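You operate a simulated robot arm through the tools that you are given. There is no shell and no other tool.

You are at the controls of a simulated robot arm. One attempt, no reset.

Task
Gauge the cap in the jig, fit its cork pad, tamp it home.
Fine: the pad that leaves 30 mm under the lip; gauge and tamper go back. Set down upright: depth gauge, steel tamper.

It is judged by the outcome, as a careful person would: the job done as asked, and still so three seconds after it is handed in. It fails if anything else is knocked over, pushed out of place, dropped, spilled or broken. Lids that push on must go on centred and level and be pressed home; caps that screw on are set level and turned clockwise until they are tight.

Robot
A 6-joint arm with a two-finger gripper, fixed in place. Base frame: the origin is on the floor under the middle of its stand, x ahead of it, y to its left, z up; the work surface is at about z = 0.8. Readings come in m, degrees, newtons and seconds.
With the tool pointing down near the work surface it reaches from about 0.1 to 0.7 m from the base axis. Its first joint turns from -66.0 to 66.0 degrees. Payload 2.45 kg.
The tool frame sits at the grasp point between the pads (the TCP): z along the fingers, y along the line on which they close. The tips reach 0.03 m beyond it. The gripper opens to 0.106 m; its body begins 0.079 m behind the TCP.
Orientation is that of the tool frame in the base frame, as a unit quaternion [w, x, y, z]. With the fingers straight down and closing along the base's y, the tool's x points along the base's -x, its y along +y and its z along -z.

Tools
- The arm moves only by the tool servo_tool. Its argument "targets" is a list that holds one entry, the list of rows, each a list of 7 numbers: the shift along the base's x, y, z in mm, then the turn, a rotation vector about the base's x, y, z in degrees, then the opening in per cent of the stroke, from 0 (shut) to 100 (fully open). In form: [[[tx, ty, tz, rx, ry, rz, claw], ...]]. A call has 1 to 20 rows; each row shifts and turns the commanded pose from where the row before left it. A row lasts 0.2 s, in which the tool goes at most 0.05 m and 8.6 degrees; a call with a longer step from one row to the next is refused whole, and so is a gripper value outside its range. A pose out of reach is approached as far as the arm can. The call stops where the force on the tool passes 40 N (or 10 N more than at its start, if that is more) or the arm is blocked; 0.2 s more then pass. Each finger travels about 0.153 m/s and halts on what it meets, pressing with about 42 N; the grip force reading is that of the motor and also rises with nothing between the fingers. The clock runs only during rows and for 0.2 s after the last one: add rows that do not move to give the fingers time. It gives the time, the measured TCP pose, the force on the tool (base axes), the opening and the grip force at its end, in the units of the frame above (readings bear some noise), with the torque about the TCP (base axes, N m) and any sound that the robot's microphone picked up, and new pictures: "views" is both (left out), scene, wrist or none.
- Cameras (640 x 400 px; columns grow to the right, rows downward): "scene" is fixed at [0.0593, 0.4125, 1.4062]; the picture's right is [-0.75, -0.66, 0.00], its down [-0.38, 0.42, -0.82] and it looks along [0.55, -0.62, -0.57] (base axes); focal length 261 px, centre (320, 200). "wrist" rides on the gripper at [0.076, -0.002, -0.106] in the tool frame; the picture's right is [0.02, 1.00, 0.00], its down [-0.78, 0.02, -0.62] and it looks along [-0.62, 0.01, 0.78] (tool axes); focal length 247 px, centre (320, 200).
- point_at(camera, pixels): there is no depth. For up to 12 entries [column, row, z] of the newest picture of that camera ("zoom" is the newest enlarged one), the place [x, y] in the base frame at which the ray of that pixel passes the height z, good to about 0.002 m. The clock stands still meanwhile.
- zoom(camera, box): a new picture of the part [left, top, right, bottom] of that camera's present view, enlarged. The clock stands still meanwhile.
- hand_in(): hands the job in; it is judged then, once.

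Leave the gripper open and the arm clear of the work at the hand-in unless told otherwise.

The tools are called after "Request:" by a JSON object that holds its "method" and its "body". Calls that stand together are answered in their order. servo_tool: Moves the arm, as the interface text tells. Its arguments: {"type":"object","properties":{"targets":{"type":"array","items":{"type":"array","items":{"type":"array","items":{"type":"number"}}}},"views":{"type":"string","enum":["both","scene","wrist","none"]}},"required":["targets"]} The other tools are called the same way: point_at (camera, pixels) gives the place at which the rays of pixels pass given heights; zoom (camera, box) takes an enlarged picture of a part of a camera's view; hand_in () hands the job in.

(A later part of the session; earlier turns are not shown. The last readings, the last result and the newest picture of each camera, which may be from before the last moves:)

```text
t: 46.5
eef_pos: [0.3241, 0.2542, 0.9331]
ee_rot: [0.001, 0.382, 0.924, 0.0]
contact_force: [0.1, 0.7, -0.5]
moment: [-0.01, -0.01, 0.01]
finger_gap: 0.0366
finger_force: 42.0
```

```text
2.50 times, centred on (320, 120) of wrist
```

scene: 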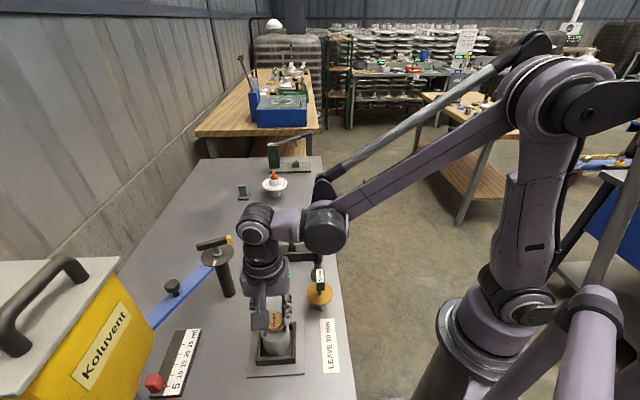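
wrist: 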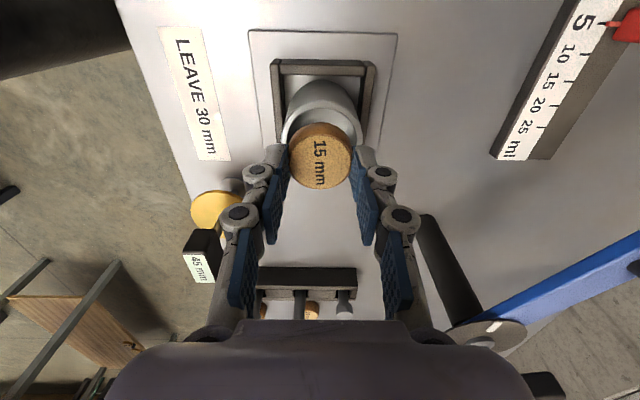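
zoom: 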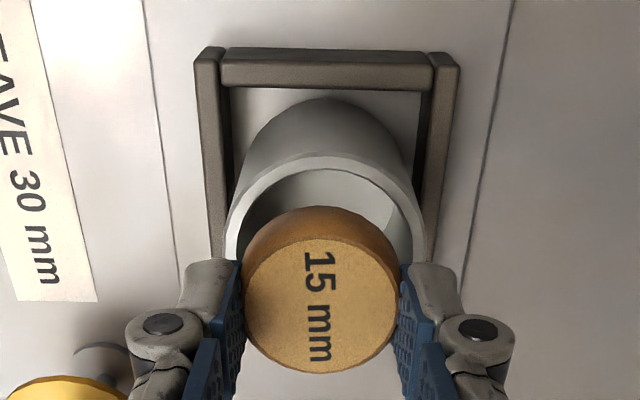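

The pad is concentric with the cup to about 1 mm. I'll lower about 15 mm, then look before the last few mm (tips must stay above the rim at z about 0.878).

Request:
{"method": "servo_tool", "body": {"targets": [[[0.7, 0.4, 0, 0, 0, 0, 30], [0, 0, -4, 0, 0, 0, 30], [0, 0, -4, 0, 0, 0, 30], [0, 0, -4, 0, 0, 0, 30], [0, 0, -4, 0, 0, 0, 30], [0, 0, -2, 0, 0, 0, 30], [0, 0, 0, 0, 0, 0, 30], [0, 0, 0, 0, 0, 0, 30]]]}}

Request:
{"method": "zoom", "body": {"camera": "scene", "box": [250, 300, 305, 355]}}

Request:
{"method": "zoom", "body": {"camera": "wrist", "box": [250, 60, 390, 200]}}

```text
t: 48.3
eef_pos: [0.3243, 0.2564, 0.916]
ee_rot: [0.001, 0.383, 0.924, -0.001]
contact_force: [0.2, -0.2, -0.4]
moment: [0.0, -0.03, -0.05]
finger_gap: 0.0366
finger_force: 42.1
```

scene: 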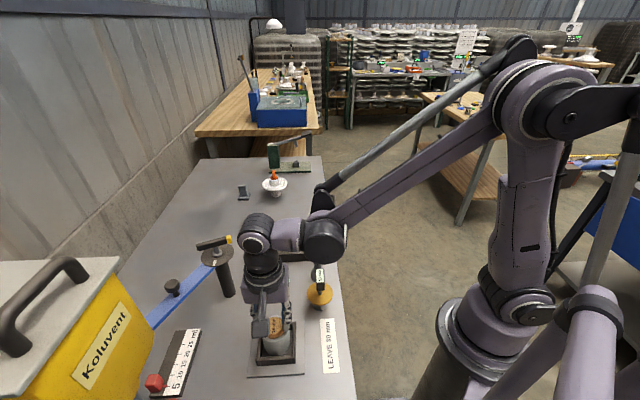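
wrist: 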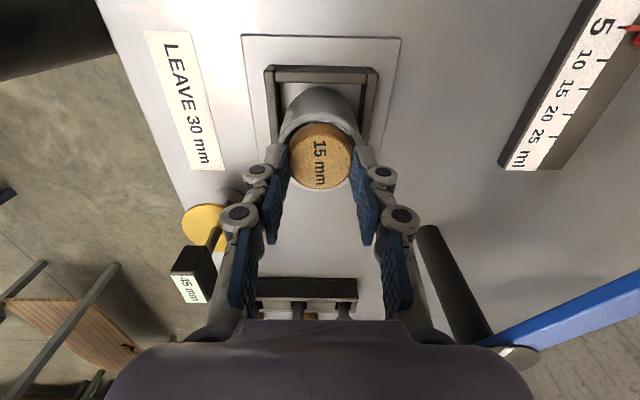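

```text
7.27 times, centred on (278, 328) of scene
```

zoom: 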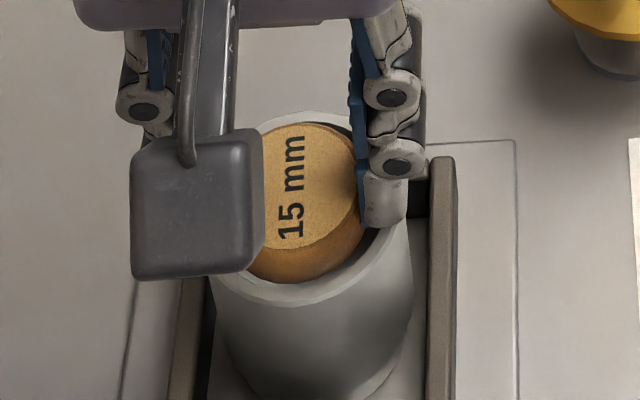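

```text
2.86 times, centred on (320, 130) of wrist
```

zoom: 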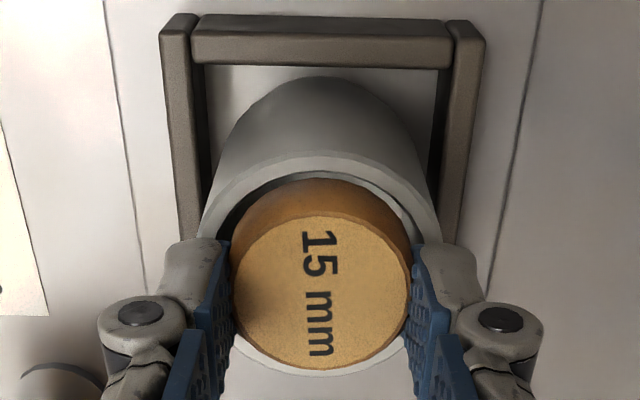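

The pad's far edge is close to the bore's wall on the heading-135° side (about 1.5 mm gap), so I'll shift (+1.2, -1.8) mm to centre it, then check.

Request:
{"method": "servo_tool", "body": {"targets": [[[0.6, -0.9, 0, 0, 0, 0, 30], [0.6, -0.9, 0, 0, 0, 0, 30], [0, 0, 0, 0, 0, 0, 30], [0, 0, 0, 0, 0, 0, 30]]]}}

Request:
{"method": "zoom", "body": {"camera": "scene", "box": [250, 300, 305, 355]}}

Request:
{"method": "zoom", "body": {"camera": "wrist", "box": [270, 80, 370, 200]}}

```text
t: 49.3
eef_pos: [0.3256, 0.2542, 0.9143]
ee_rot: [0.001, 0.382, 0.924, 0.001]
contact_force: [0.0, 0.7, 0.3]
moment: [0.01, 0.0, 0.0]
finger_gap: 0.0365
finger_force: 41.9
```

scene: 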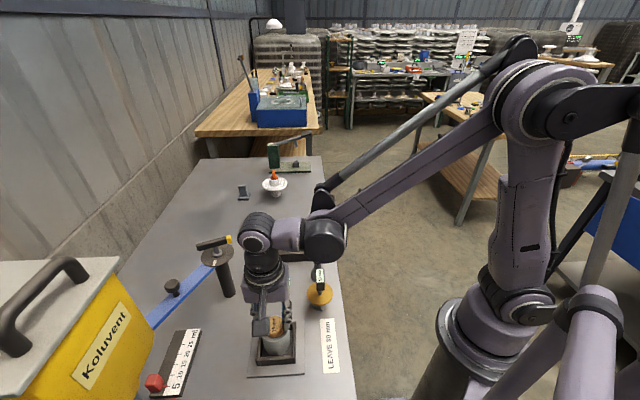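
wrist: 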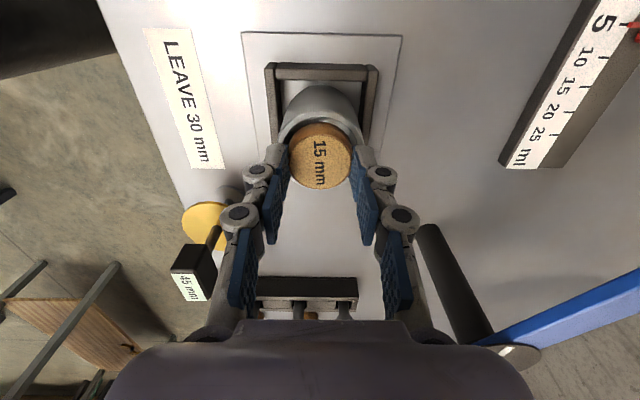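

```text
7.27 times, centred on (278, 328) of scene
```

zoom: 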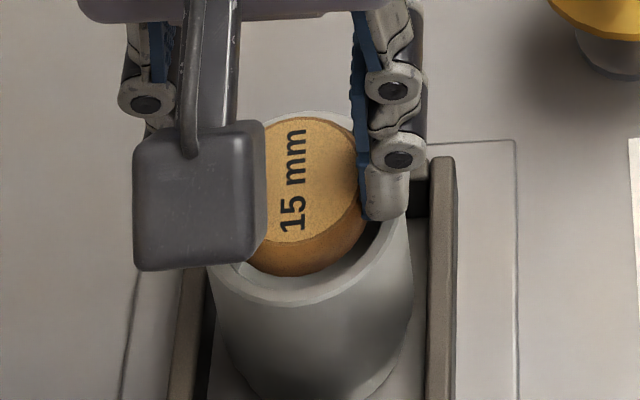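

```text
3.33 times, centred on (320, 140) of wrist
```

zoom: 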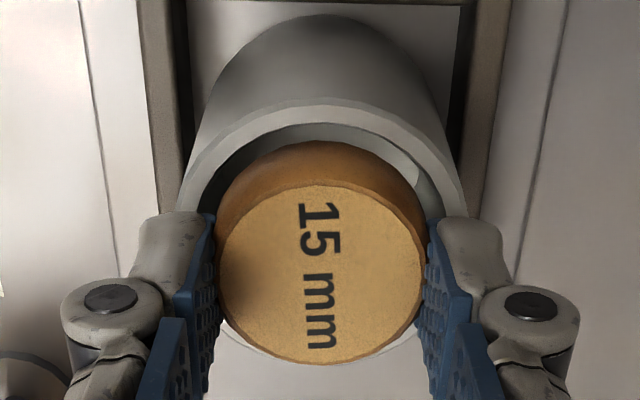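

The pad is now concentric with the bore. I'll lower 2.5 mm more in small steps so its bottom edge enters the bore, keeping the tips above the rim.

Request:
{"method": "servo_tool", "body": {"targets": [[[0, 0, -0.7, 0, 0, 0, 30], [0, 0, -0.6, 0, 0, 0, 30], [0, 0, -0.6, 0, 0, 0, 30], [0, 0, -0.6, 0, 0, 0, 30], [0, 0, 0, 0, 0, 0, 30], [0, 0, 0, 0, 0, 0, 30]]]}}

Request:
{"method": "zoom", "body": {"camera": "scene", "box": [255, 310, 300, 350]}}

Request:
{"method": "zoom", "body": {"camera": "wrist", "box": [270, 80, 370, 200]}}

```text
t: 50.7
eef_pos: [0.3247, 0.2544, 0.9147]
ee_rot: [0.001, 0.382, 0.924, -0.001]
contact_force: [-0.6, 0.5, 0.5]
moment: [0.03, -0.01, -0.01]
finger_gap: 0.0363
finger_force: 42.1
```

scene: 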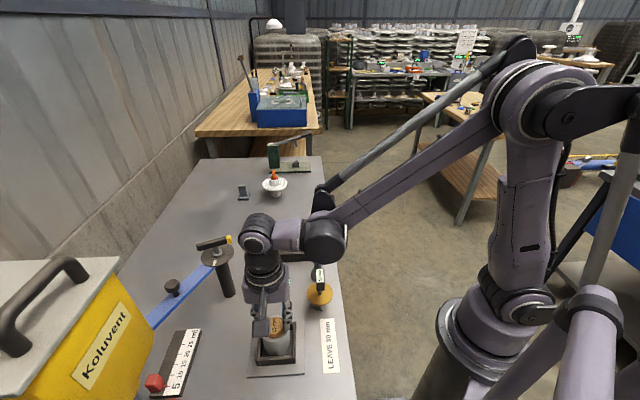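
wrist: 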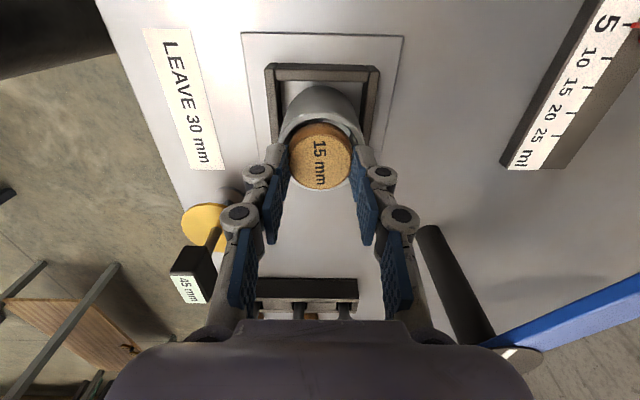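

```text
10.00 times, centred on (278, 330) of scene
```

zoom: 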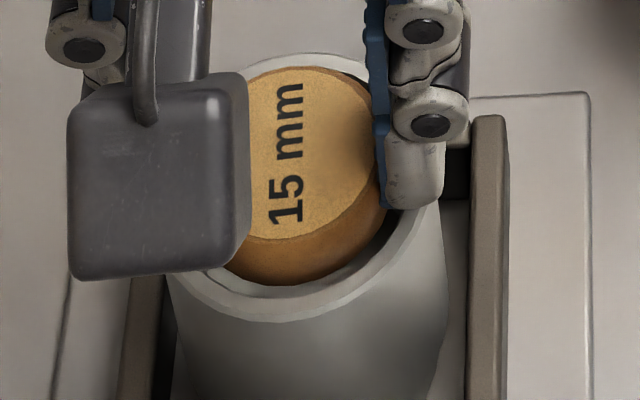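

```text
3.33 times, centred on (320, 140) of wrist
```

zoom: 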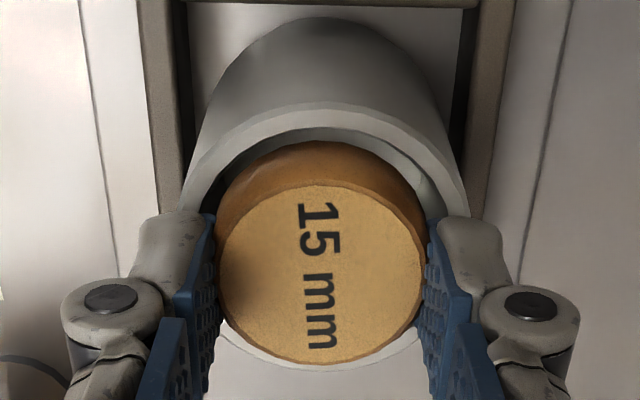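

The pad's lower edge is inside the bore with an even gap all round, and the tips sit just above the rim. I'll release it with a quick, symmetric opening so it drops flat to the floor of the cup.

Request:
{"method": "servo_tool", "body": {"targets": [[[0, 0, 0, 0, 0, 0, 62], [0, 0, 0, 0, 0, 0, 62], [0, 0, 0, 0, 0, 0, 62], [0, 0, 0, 0, 0, 0, 62]]]}}

Request:
{"method": "zoom", "body": {"camera": "scene", "box": [250, 305, 305, 360]}}

Request:
{"method": "zoom", "body": {"camera": "wrist", "box": [260, 60, 380, 200]}}

```text
t: 51.7
eef_pos: [0.3239, 0.2539, 0.9125]
ee_rot: [0.001, 0.383, 0.924, 0.0]
contact_force: [0.2, 0.7, 0.8]
moment: [0.01, 0.0, -0.01]
finger_gap: 0.0657
finger_force: 0.0
```

scene: 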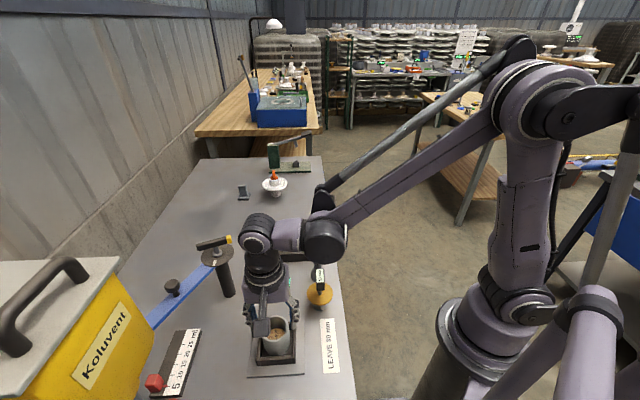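
wrist: 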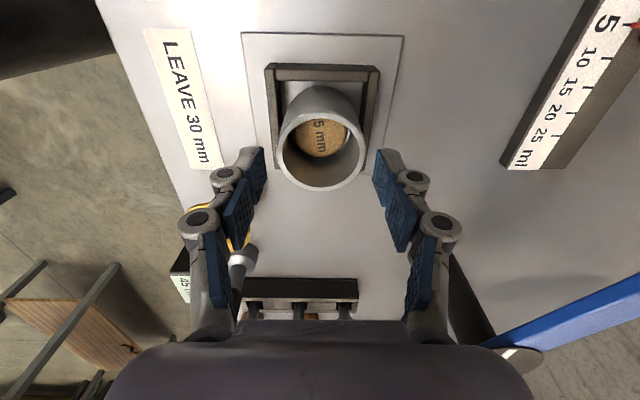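

```text
7.27 times, centred on (278, 332) of scene
```

zoom: 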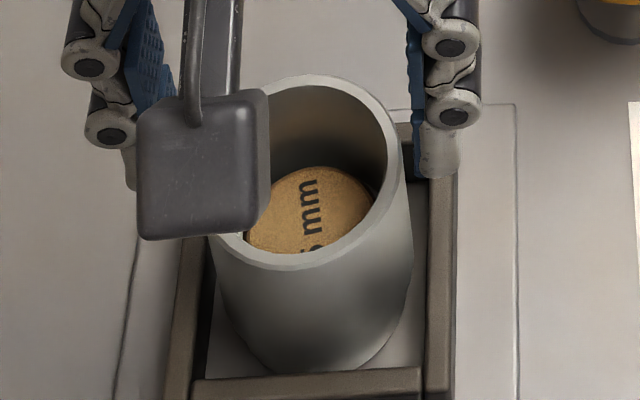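

```text
2.86 times, centred on (320, 130) of wrist
```

zoom: 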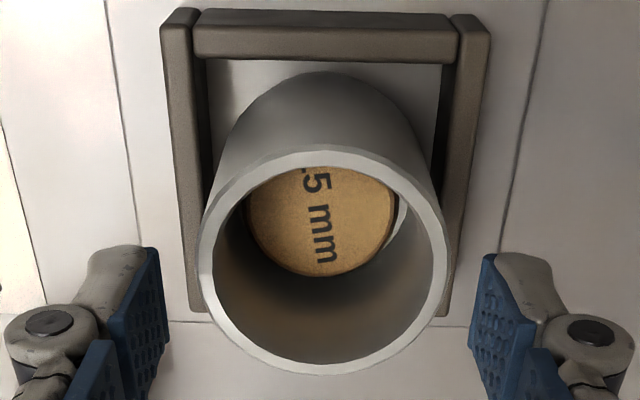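

The pad is in the cup lying face up, with "15 mm" legible. Next the tamper: rise 110 mm and move over it at about (0.387, 0.053).

Request:
{"method": "servo_tool", "body": {"targets": [[[0, 0, 15, 0, 0, 0, 62], [0, 0, 30, 0, 0, 0, 62], [0, 0, 35, 0, 0, 0, 62], [0, 0, 35, 0, 0, 0, 62], [8, -26, 0, 0, 0, 0, 62], [12, -38, 0, 0, 0, 0, 62], [12, -38, 0, 0, 0, 0, 62], [12, -38, 0, 0, 0, 0, 62], [11, -35, 0, 0, 0, 0, 62], [8, -26, 0, 0, 0, 0, 62], [0, 0, 0, 0, 0, 0, 62], [0, 0, 0, 0, 0, 0, 62], [0, 0, 0, 0, 0, 0, 62]]]}}

Request:
{"method": "zoom", "body": {"camera": "wrist", "box": [260, 40, 390, 170]}}

Request:
{"method": "zoom", "body": {"camera": "scene", "box": [240, 310, 310, 380]}}

```text
t: 54.5
eef_pos: [0.3892, 0.0535, 1.0274]
ee_rot: [0.002, 0.383, 0.924, 0.0]
contact_force: [-1.2, -1.1, -0.3]
moment: [0.03, -0.03, -0.04]
finger_gap: 0.0658
finger_force: 0.2
```

scene: 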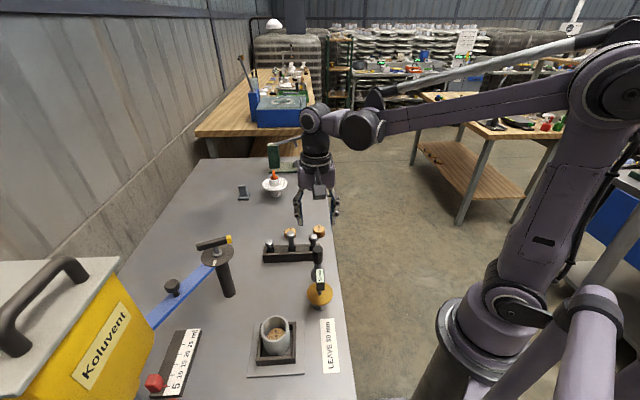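
wrist: 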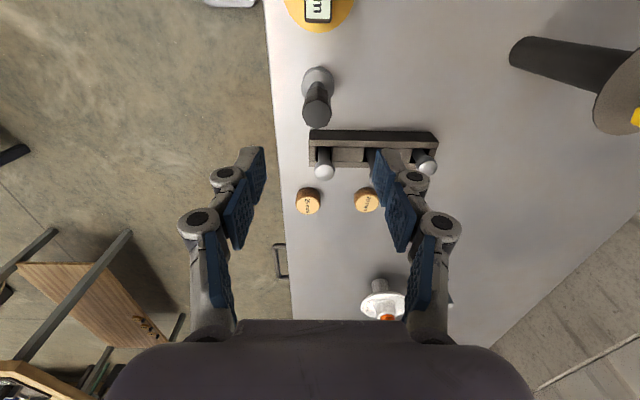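

```text
3.08 times, centred on (325, 105) of wrist
```

zoom: 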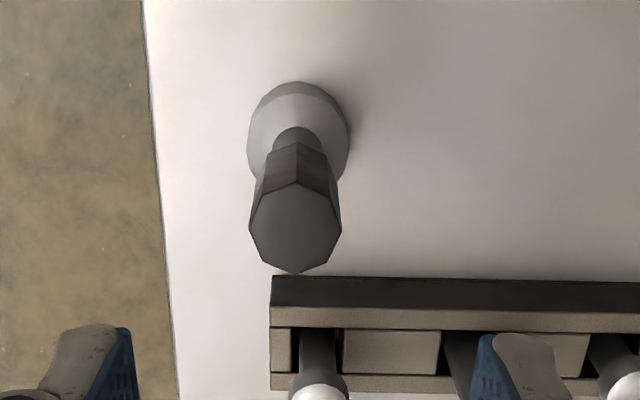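

```text
5.71 times, centred on (275, 345) of scene
```

zoom: 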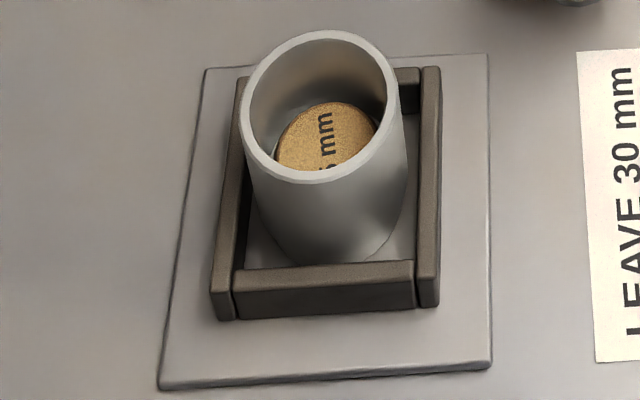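

The tamper's top is about (0.3866, 0.052). I need the handle's facet orientation, so I'll zoom further.

Request:
{"method": "zoom", "body": {"camera": "wrist", "box": [295, 60, 340, 130]}}

Request:
{"method": "zoom", "body": {"camera": "scene", "box": [300, 235, 340, 290]}}

```text
5.71 times, centred on (318, 95) of wrist
```

zoom: 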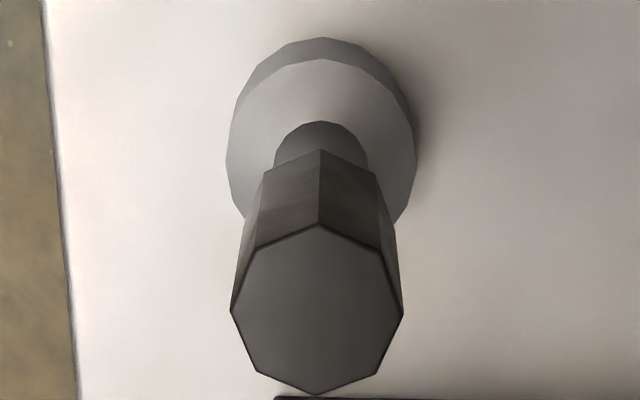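

```text
7.27 times, centred on (320, 262) of scene
```

zoom: 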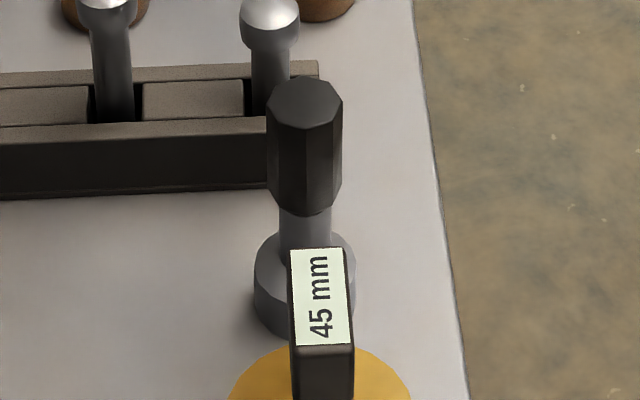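

The handle is octagonal with corners facing the fingers, so I'll turn the tool +22.5° about z so the fingers meet flats, and shift (-2.6, -1.5) mm.

Request:
{"method": "servo_tool", "body": {"targets": [[[-1.3, -0.8, 0, 0, 0, 7.5, 62], [-1.3, -0.7, 0, 0, 0, 7.5, 62], [0, 0, 0, 0, 0, 7.5, 62], [0, 0, -30, 0, 0, 0, 62], [0, 0, 0, 0, 0, 0, 62], [0, 0, 0, 0, 0, 0, 62], [0, 0, 0, 0, 0, 0, 62]]]}}

Request:
{"method": "zoom", "body": {"camera": "wrist", "box": [270, 80, 370, 180]}}

```text
t: 56.1
eef_pos: [0.3869, 0.0518, 0.9986]
ee_rot: [0.0, 0.195, 0.981, -0.001]
contact_force: [-0.2, -0.7, -0.5]
moment: [0.02, 0.01, -0.02]
finger_gap: 0.0658
finger_force: 0.0
```

scene: 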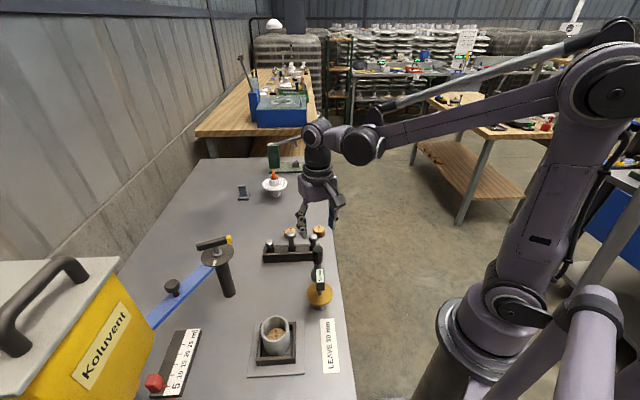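
wrist: 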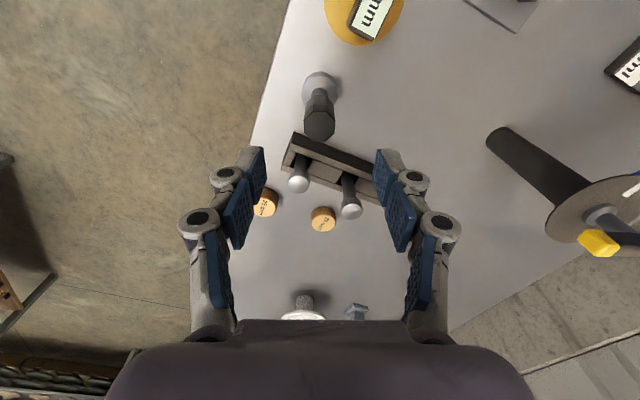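

```text
4.00 times, centred on (320, 130) of wrist
```

zoom: 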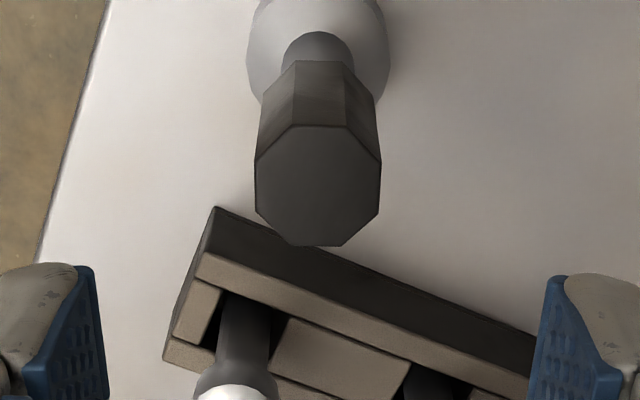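

The flats now face the fingers and the handle is centred (col 319.5). I'll descend about 100 mm to TCP z about 0.898 around the handle, with the fingers at 62 %.

Request:
{"method": "servo_tool", "body": {"targets": [[[0, 0, -25, 0, 0, 0, 62], [0, 0, -25, 0, 0, 0, 62], [0, 0, -25, 0, 0, 0, 62], [0, 0, -16, 0, 0, 0, 62], [0, 0, -10, 0, 0, 0, 62], [0, 0, 0, 0, 0, 0, 62], [0, 0, 0, 0, 0, 0, 45], [0, 0, 0, 0, 0, 0, 34], [0, 0, 0, 0, 0, 0, 34]]]}}

Request:
{"method": "zoom", "body": {"camera": "wrist", "box": [250, 80, 390, 250]}}

Request:
{"method": "zoom", "body": {"camera": "scene", "box": [290, 225, 350, 310]}}

```text
t: 58.1
eef_pos: [0.3871, 0.0519, 0.8984]
ee_rot: [0.001, 0.195, 0.981, 0.0]
contact_force: [-0.4, 0.2, -0.2]
moment: [0.03, 0.04, 0.01]
finger_gap: 0.0359
finger_force: 0.0
```

scene: 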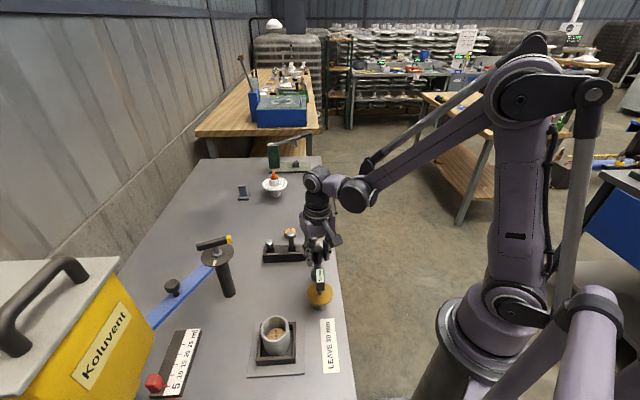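
wrist: 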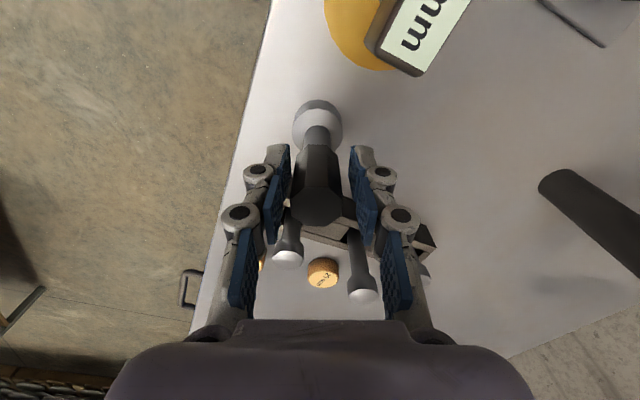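

```text
2.35 times, centred on (320, 165) of wrist
```

zoom: 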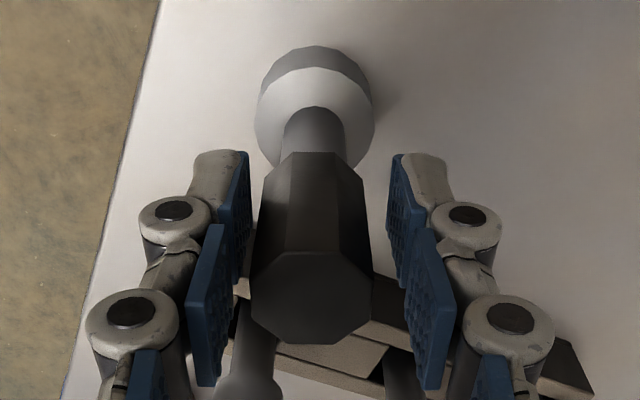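

```text
4.71 times, centred on (320, 268) of scene
```

zoom: 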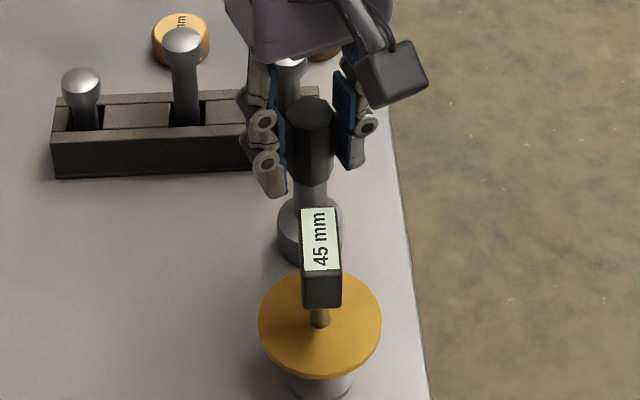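

The handle lies between the pads, about 1 mm off-centre. I'll nudge by (-0.3, -0.7) and close.

Request:
{"method": "servo_tool", "body": {"targets": [[[-0.3, -0.7, 0, 0, 0, 0, 34], [0, 0, 0, 0, 0, 0, 27], [0, 0, 0, 0, 0, 0, 22], [0, 0, 0, 0, 0, 0, 15], [0, 0, 0, 0, 0, 0, 12], [0, 0, 0, 0, 0, 0, 12]]]}}

Request:
{"method": "zoom", "body": {"camera": "wrist", "box": [250, 80, 390, 250]}}

```text
t: 59.5
eef_pos: [0.3856, 0.0516, 0.8963]
ee_rot: [0.001, 0.195, 0.981, -0.001]
contact_force: [-0.9, -2.3, 1.1]
moment: [-0.08, -0.04, -0.01]
finger_gap: 0.0269
finger_force: 42.6
```

scene: 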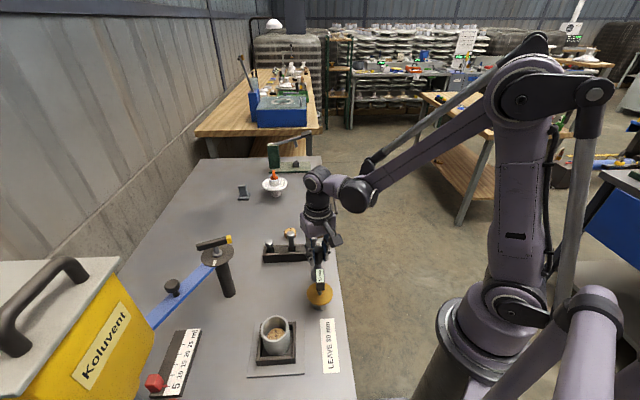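
wrist: 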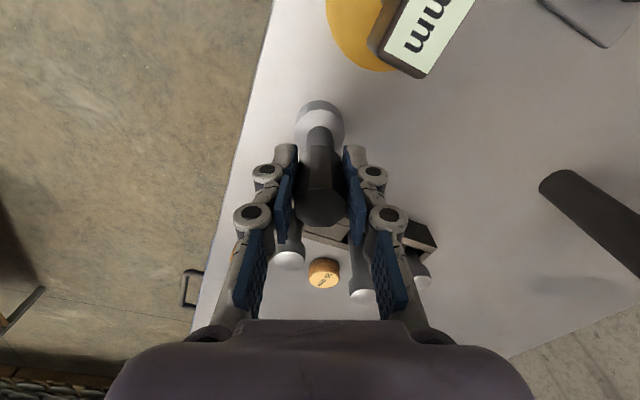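

```text
2.35 times, centred on (320, 165) of wrist
```

zoom: 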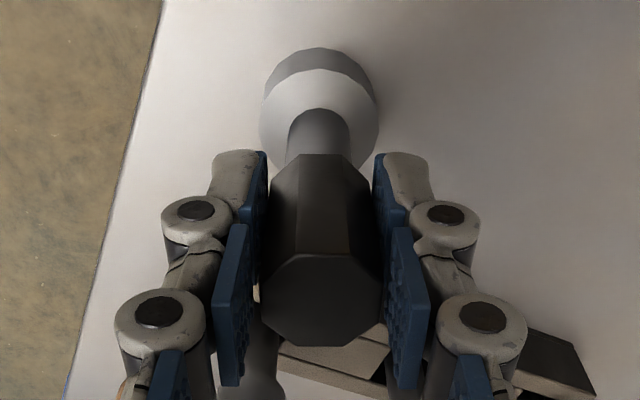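

Gripped at a 26.9 mm opening with 42.6 N; the parked TCP is about (0.3862, 0.0517, 0.897). Lifting slowly.

Request:
{"method": "servo_tool", "body": {"targets": [[[0, 0, 3, 0, 0, 0, 12], [0, 0, 5, 0, 0, 0, 12], [0, 0, 10, 0, 0, 0, 12], [0, 0, 0, 0, 0, 0, 12], [0, 0, 0, 0, 0, 0, 12]]]}}

Request:
{"method": "zoom", "body": {"camera": "scene", "box": [290, 225, 350, 310]}}

Request:
{"method": "zoom", "body": {"camera": "wrist", "box": [250, 80, 390, 250]}}

```text
t: 60.7
eef_pos: [0.3841, 0.051, 0.9139]
ee_rot: [0.001, 0.196, 0.981, 0.001]
contact_force: [-0.4, -0.1, -3.3]
moment: [0.0, 0.01, 0.02]
finger_gap: 0.0269
finger_force: 42.4
```

scene: 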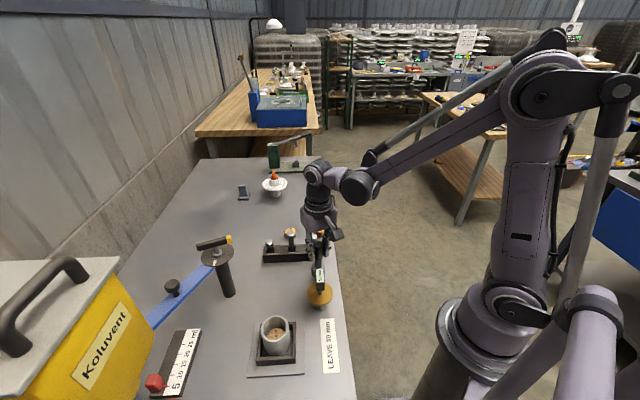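
wrist: 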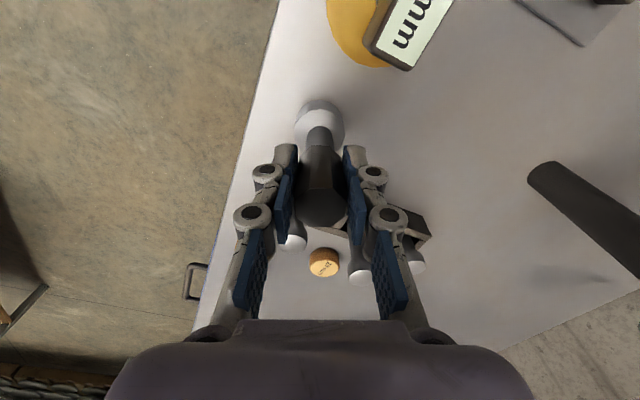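

```text
4.71 times, centred on (320, 268) of scene
```

zoom: 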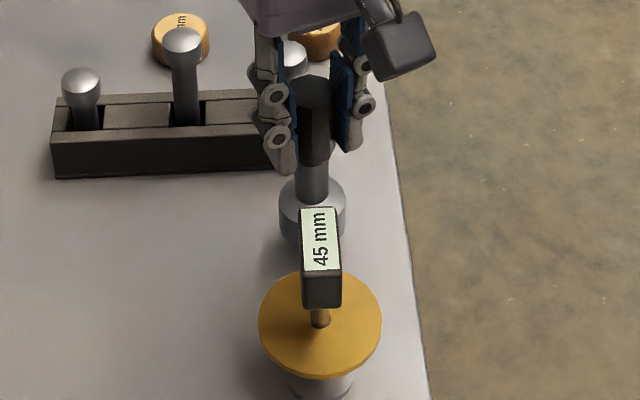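

```text
2.35 times, centred on (320, 165) of wrist
```

zoom: 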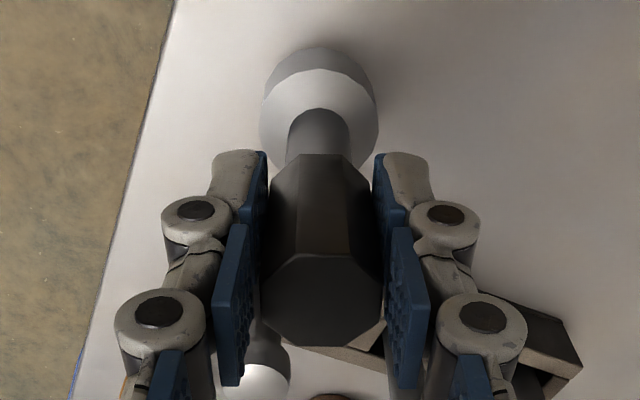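

The tamper is held upright (weight about 3 N). I'll raise it to TCP z about 1.05 so its foot clears the gauge, then carry it over the cup.

Request:
{"method": "servo_tool", "body": {"targets": [[[0, 0, 30, 0, 0, 0, 12], [0, 0, 35, 0, 0, 0, 12], [0, 0, 40, 0, 0, 0, 12], [0, 0, 33, 0, 0, 0, 12], [-7, 24, 0, 0, 0, 0, 12], [-11, 37, 0, 0, 0, 0, 12], [-11, 37, 0, 0, 0, 0, 12], [-11, 37, 0, 0, 0, 0, 12], [-11, 37, 0, 0, 0, 0, 12], [-8, 24, 0, 0, 0, 0, 12], [-3, 8, 0, 0, 0, 0, 12], [0, 0, 0, 0, 0, 0, 12], [0, 0, 0, 0, 0, 0, 12]]]}}

Request:
{"method": "zoom", "body": {"camera": "scene", "box": [230, 270, 330, 380]}}

Request:
{"method": "zoom", "body": {"camera": "wrist", "box": [250, 20, 390, 200]}}

```text
t: 63.5
eef_pos: [0.3237, 0.255, 1.0537]
ee_rot: [0.001, 0.195, 0.981, -0.001]
contact_force: [-0.3, -0.4, -3.0]
moment: [0.0, 0.03, 0.01]
finger_gap: 0.027
finger_force: 42.1
```

scene: 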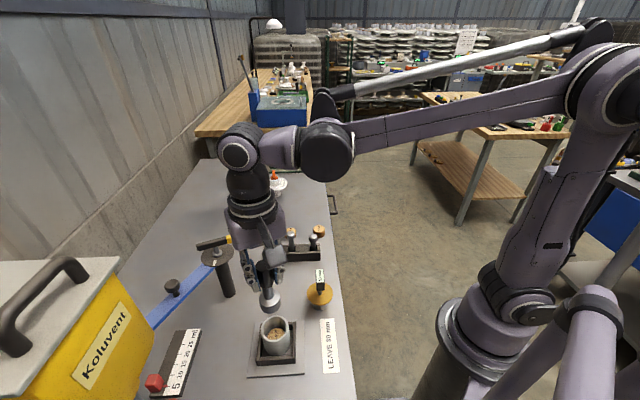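
wrist: 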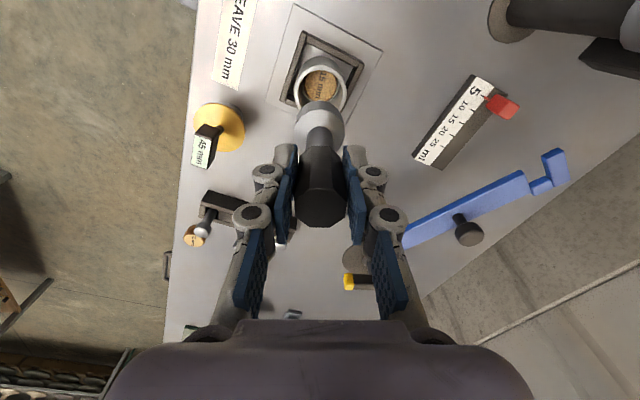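

```text
3.64 times, centred on (280, 325) of scene
```

zoom: 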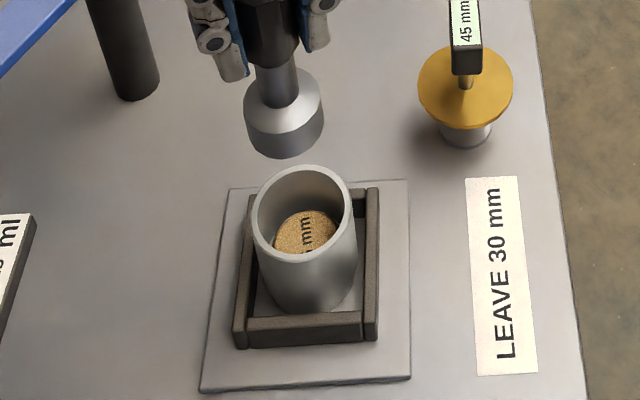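

```text
2.22 times, centred on (320, 110) of wrist
```

zoom: 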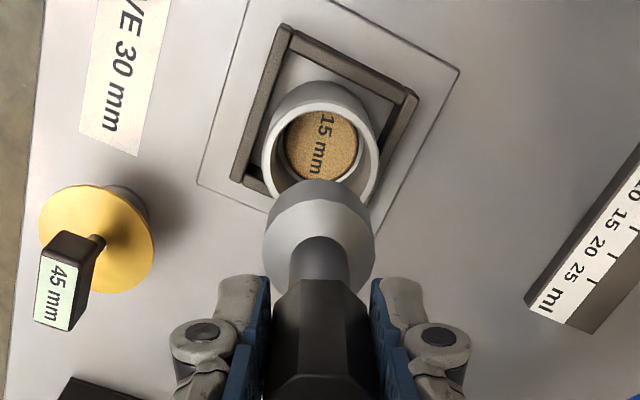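

Cup and foot look nearly in line (cols about 320.4 and 319.5). I'll check the foot position precisely with a closer zoom and point_at.

Request:
{"method": "zoom", "body": {"camera": "scene", "box": [250, 275, 300, 340]}}

Request:
{"method": "point_at", "body": {"camera": "scene", "pixels": [[270.4, 304.9, 0.957], [270.4, 303.5, 0.957], [275.6, 328.7, 0.878], [275.4, 328.7, 0.88], [259.5, 304, 0.957], [281, 304, 0.957], [270.4, 313.2, 0.957]]}}

Request:
{"method": "point_at", "body": {"camera": "wrist", "pixels": [[320.4, 84, 0.878], [319.5, 101, 0.957], [294.5, 125, 0.965], [344.8, 125, 0.965]]}}

```text
6.15 times, centred on (275, 308) of scene
```

zoom: 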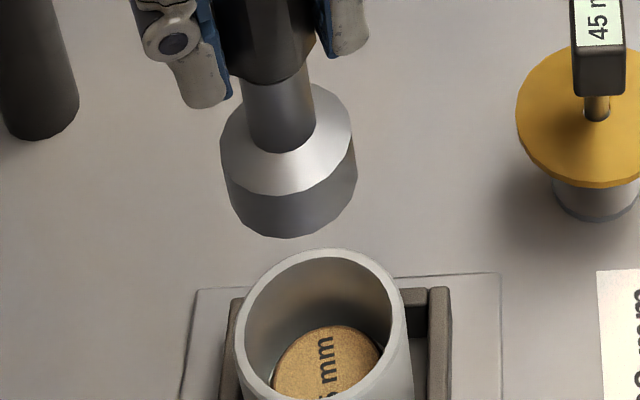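

```text
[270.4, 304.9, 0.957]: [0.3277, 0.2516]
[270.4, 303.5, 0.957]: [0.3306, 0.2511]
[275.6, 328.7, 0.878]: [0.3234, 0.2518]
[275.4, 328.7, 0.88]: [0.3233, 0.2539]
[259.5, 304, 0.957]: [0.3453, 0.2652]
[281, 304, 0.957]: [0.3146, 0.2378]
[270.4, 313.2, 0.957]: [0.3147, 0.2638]
```

```text
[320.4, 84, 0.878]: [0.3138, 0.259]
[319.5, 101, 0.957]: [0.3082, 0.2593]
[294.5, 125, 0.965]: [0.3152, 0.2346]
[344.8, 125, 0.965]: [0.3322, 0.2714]
```

Both cameras put the foot centre about (0.3275, 0.251) versus the cup axis at (0.3236, 0.254). I'll shift (-3.5, +2.6) and lower 62 mm so the foot is just above the rim, then compare directly.

Request:
{"method": "servo_tool", "body": {"targets": [[[-1.8, 1.3, 0, 0, 0, 0, 12], [-1.7, 1.3, 0, 0, 0, 0, 12], [0, 0, -20, 0, 0, 0, 12], [0, 0, -22, 0, 0, 0, 12], [0, 0, -15, 0, 0, 0, 12], [0, 0, -5, 0, 0, 0, 12], [0, 0, 0, 0, 0, 0, 12], [0, 0, 0, 0, 0, 0, 12]]]}}

Request:
{"method": "zoom", "body": {"camera": "scene", "box": [250, 295, 300, 355]}}

Request:
{"method": "zoom", "body": {"camera": "wrist", "box": [260, 40, 380, 160]}}

```text
t: 65.3
eef_pos: [0.319, 0.2582, 0.9907]
ee_rot: [0.001, 0.195, 0.981, -0.001]
contact_force: [0.1, 0.2, -3.1]
moment: [-0.03, 0.0, -0.02]
finger_gap: 0.0272
finger_force: 42.7
```

scene: 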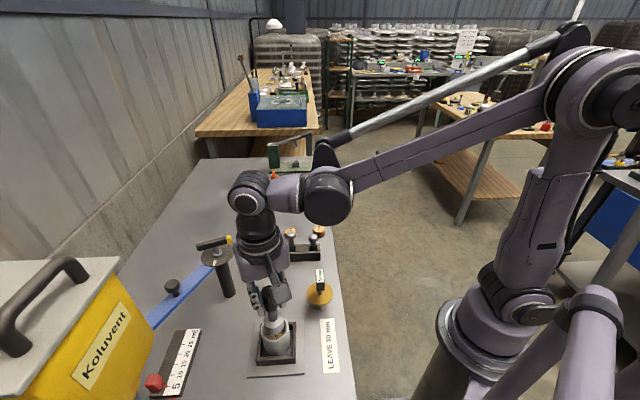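
wrist: 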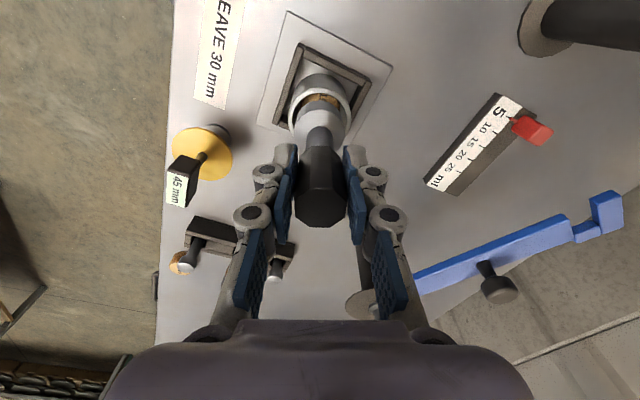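

```text
6.67 times, centred on (275, 325) of scene
```

zoom: 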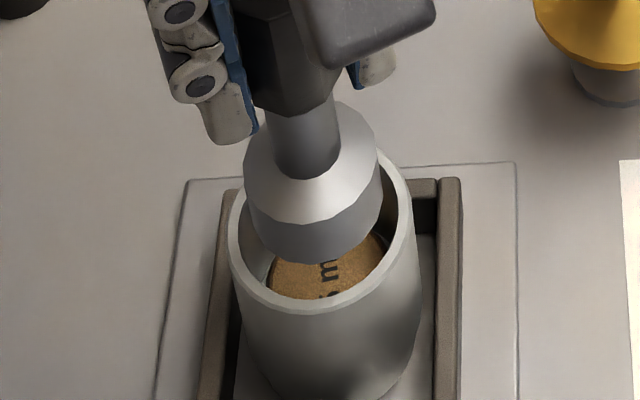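

```text
3.33 times, centred on (320, 100) of wrist
```

zoom: 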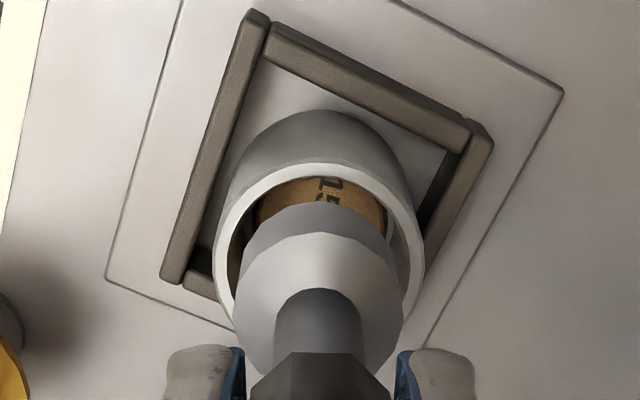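

Projecting the foot down to rim height, it would be too far toward the scene camera, so my last shift overcorrected. I'll shift back (+3.3, -3.3) and look again at this height.

Request:
{"method": "servo_tool", "body": {"targets": [[[1.7, -1.7, 0, 0, 0, 0, 12], [1.6, -1.6, 0, 0, 0, 0, 12], [0, 0, -6, 0, 0, 0, 12], [0, 0, 0, 0, 0, 0, 12], [0, 0, 0, 0, 0, 0, 12]]]}}

Request:
{"method": "zoom", "body": {"camera": "scene", "box": [250, 295, 300, 355]}}

Request:
{"method": "zoom", "body": {"camera": "wrist", "box": [260, 40, 380, 160]}}

```text
t: 66.5
eef_pos: [0.3217, 0.2546, 0.9839]
ee_rot: [0.0, 0.196, 0.981, 0.0]
contact_force: [0.0, -1.4, -2.2]
moment: [-0.02, 0.01, -0.02]
finger_gap: 0.0268
finger_force: 41.4
```

scene: 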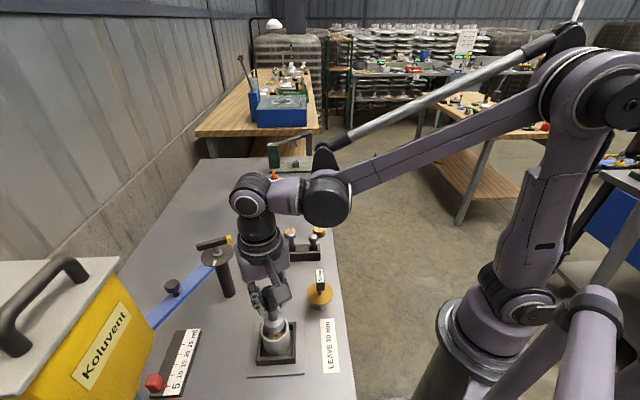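
wrist: 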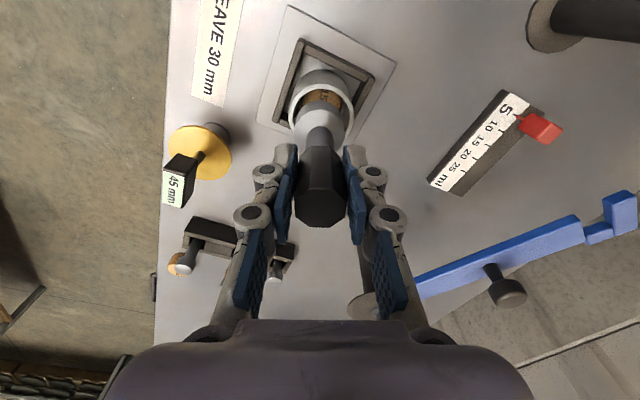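

```text
6.67 times, centred on (275, 325) of scene
```

zoom: 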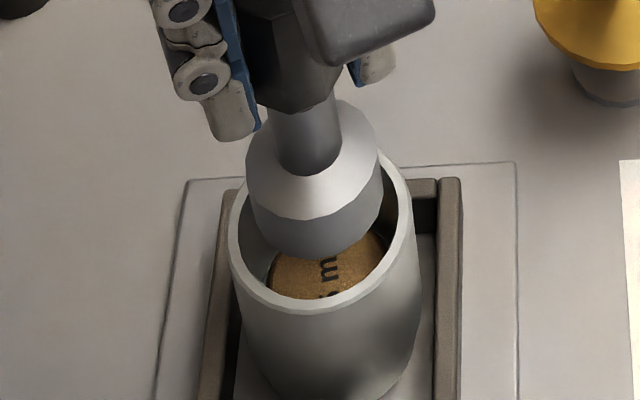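

```text
3.33 times, centred on (320, 100) of wrist
```

zoom: 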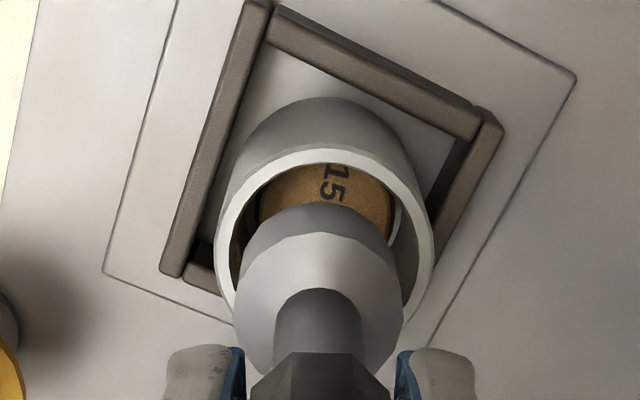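

I want to check that the tamper isn't leaning in the grip before it goes in, so I'll zoom on its shaft and handle.

Request:
{"method": "zoom", "body": {"camera": "scene", "box": [252, 285, 296, 335]}}

Request:
{"method": "zoom", "body": {"camera": "wrist", "box": [270, 80, 370, 240]}}

```text
8.00 times, centred on (274, 310) of scene
```

zoom: 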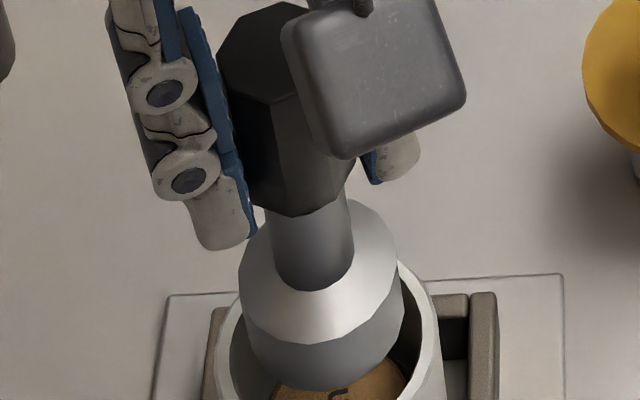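

```text
2.50 times, centred on (320, 160) of wrist
```

zoom: 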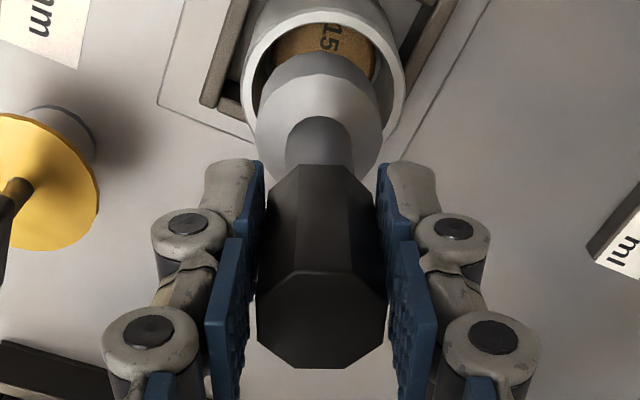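

Request:
{"method": "zoom", "body": {"camera": "scene", "box": [258, 308, 290, 328]}}

Request:
{"method": "zoom", "body": {"camera": "scene", "box": [256, 320, 294, 375]}}

```text
16.00 times, centred on (274, 318) of scene
```

zoom: 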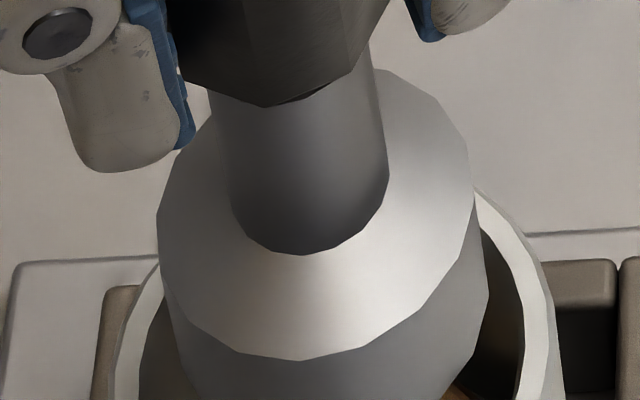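

```text
7.27 times, centred on (275, 348) of scene
```

zoom: 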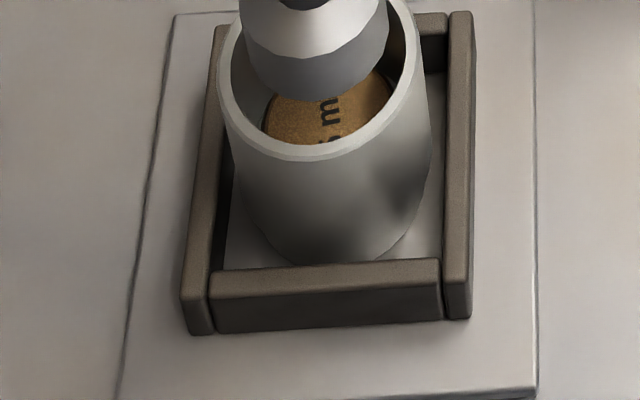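

The shaft edges match true vertical, so the tamper is plumb. The foot is centred in the bore (about 6 mm gap all round). I'll lower 30 mm in small steps.

Request:
{"method": "servo_tool", "body": {"targets": [[[0.3, 0.3, -3, 0, 0, 0, 12], [0, 0, -4, 0, 0, 0, 12], [0, 0, -4, 0, 0, 0, 12], [0, 0, -5, 0, 0, 0, 12], [0, 0, -5, 0, 0, 0, 12], [0, 0, -5, 0, 0, 0, 12], [0, 0, -4, 0, 0, 0, 12], [0, 0, 0, 0, 0, 0, 12]]]}}

Request:
{"method": "zoom", "body": {"camera": "scene", "box": [252, 300, 300, 360]}}

Request:
{"method": "zoom", "body": {"camera": "wrist", "box": [260, 50, 380, 180]}}

```text
t: 68.3
eef_pos: [0.3233, 0.2536, 0.9557]
ee_rot: [0.001, 0.196, 0.981, 0.0]
contact_force: [-0.5, -0.7, -3.1]
moment: [0.01, -0.01, 0.02]
finger_gap: 0.0268
finger_force: 42.0
```

scene: 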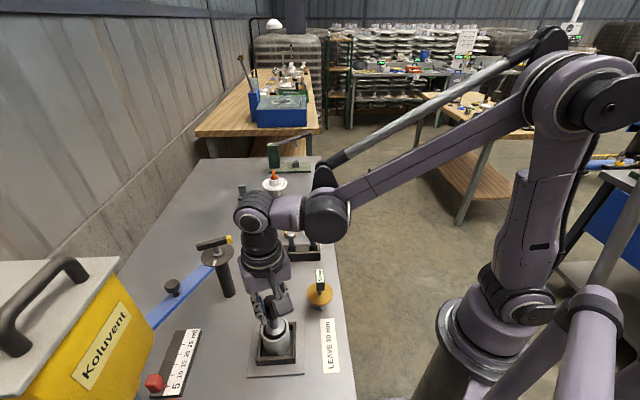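
wrist: 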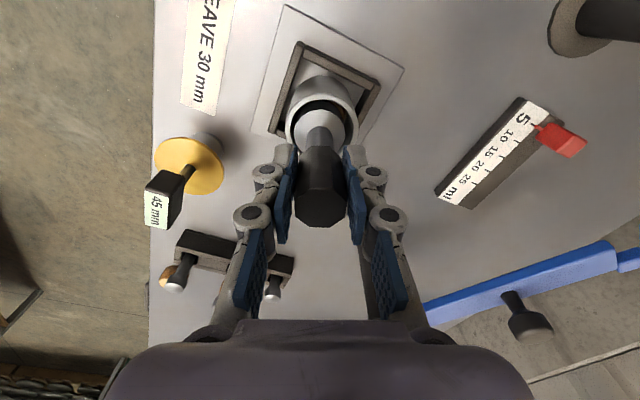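

```text
6.67 times, centred on (276, 330) of scene
```

zoom: 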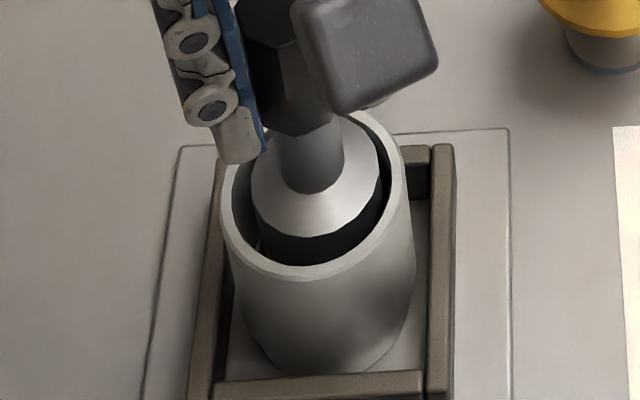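

```text
3.08 times, centred on (320, 115) of wrist
```

zoom: 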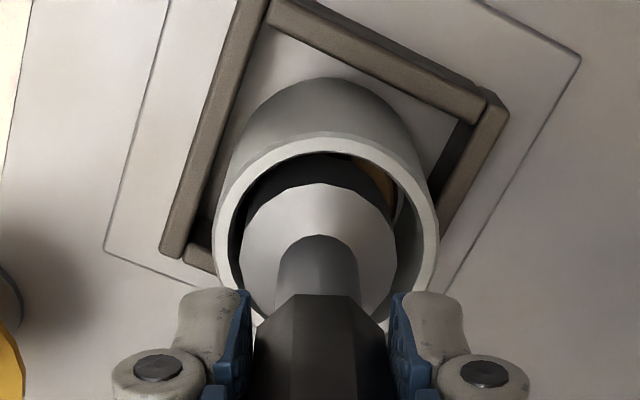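

The foot is inside the cup. I'll nudge (+0.4, +0.8) and continue down in 1 mm steps toward the pad (expected at TCP z about 0.945).

Request:
{"method": "servo_tool", "body": {"targets": [[[0.4, 0.8, 0, 0, 0, 0, 12], [0, 0, -1.5, 0, 0, 0, 12], [0, 0, -1.5, 0, 0, 0, 12], [0, 0, -1.5, 0, 0, 0, 12], [0, 0, -1, 0, 0, 0, 12], [0, 0, -1, 0, 0, 0, 12], [0, 0, -1, 0, 0, 0, 12], [0, 0, 0, 0, 0, 0, 12]]], "views": "none"}}

```text
t: 70.1
eef_pos: [0.3232, 0.2561, 0.9473]
ee_rot: [0.001, 0.195, 0.981, -0.001]
contact_force: [-0.5, -0.7, -3.0]
moment: [0.01, 0.01, 0.01]
finger_gap: 0.0272
finger_force: 42.1
```

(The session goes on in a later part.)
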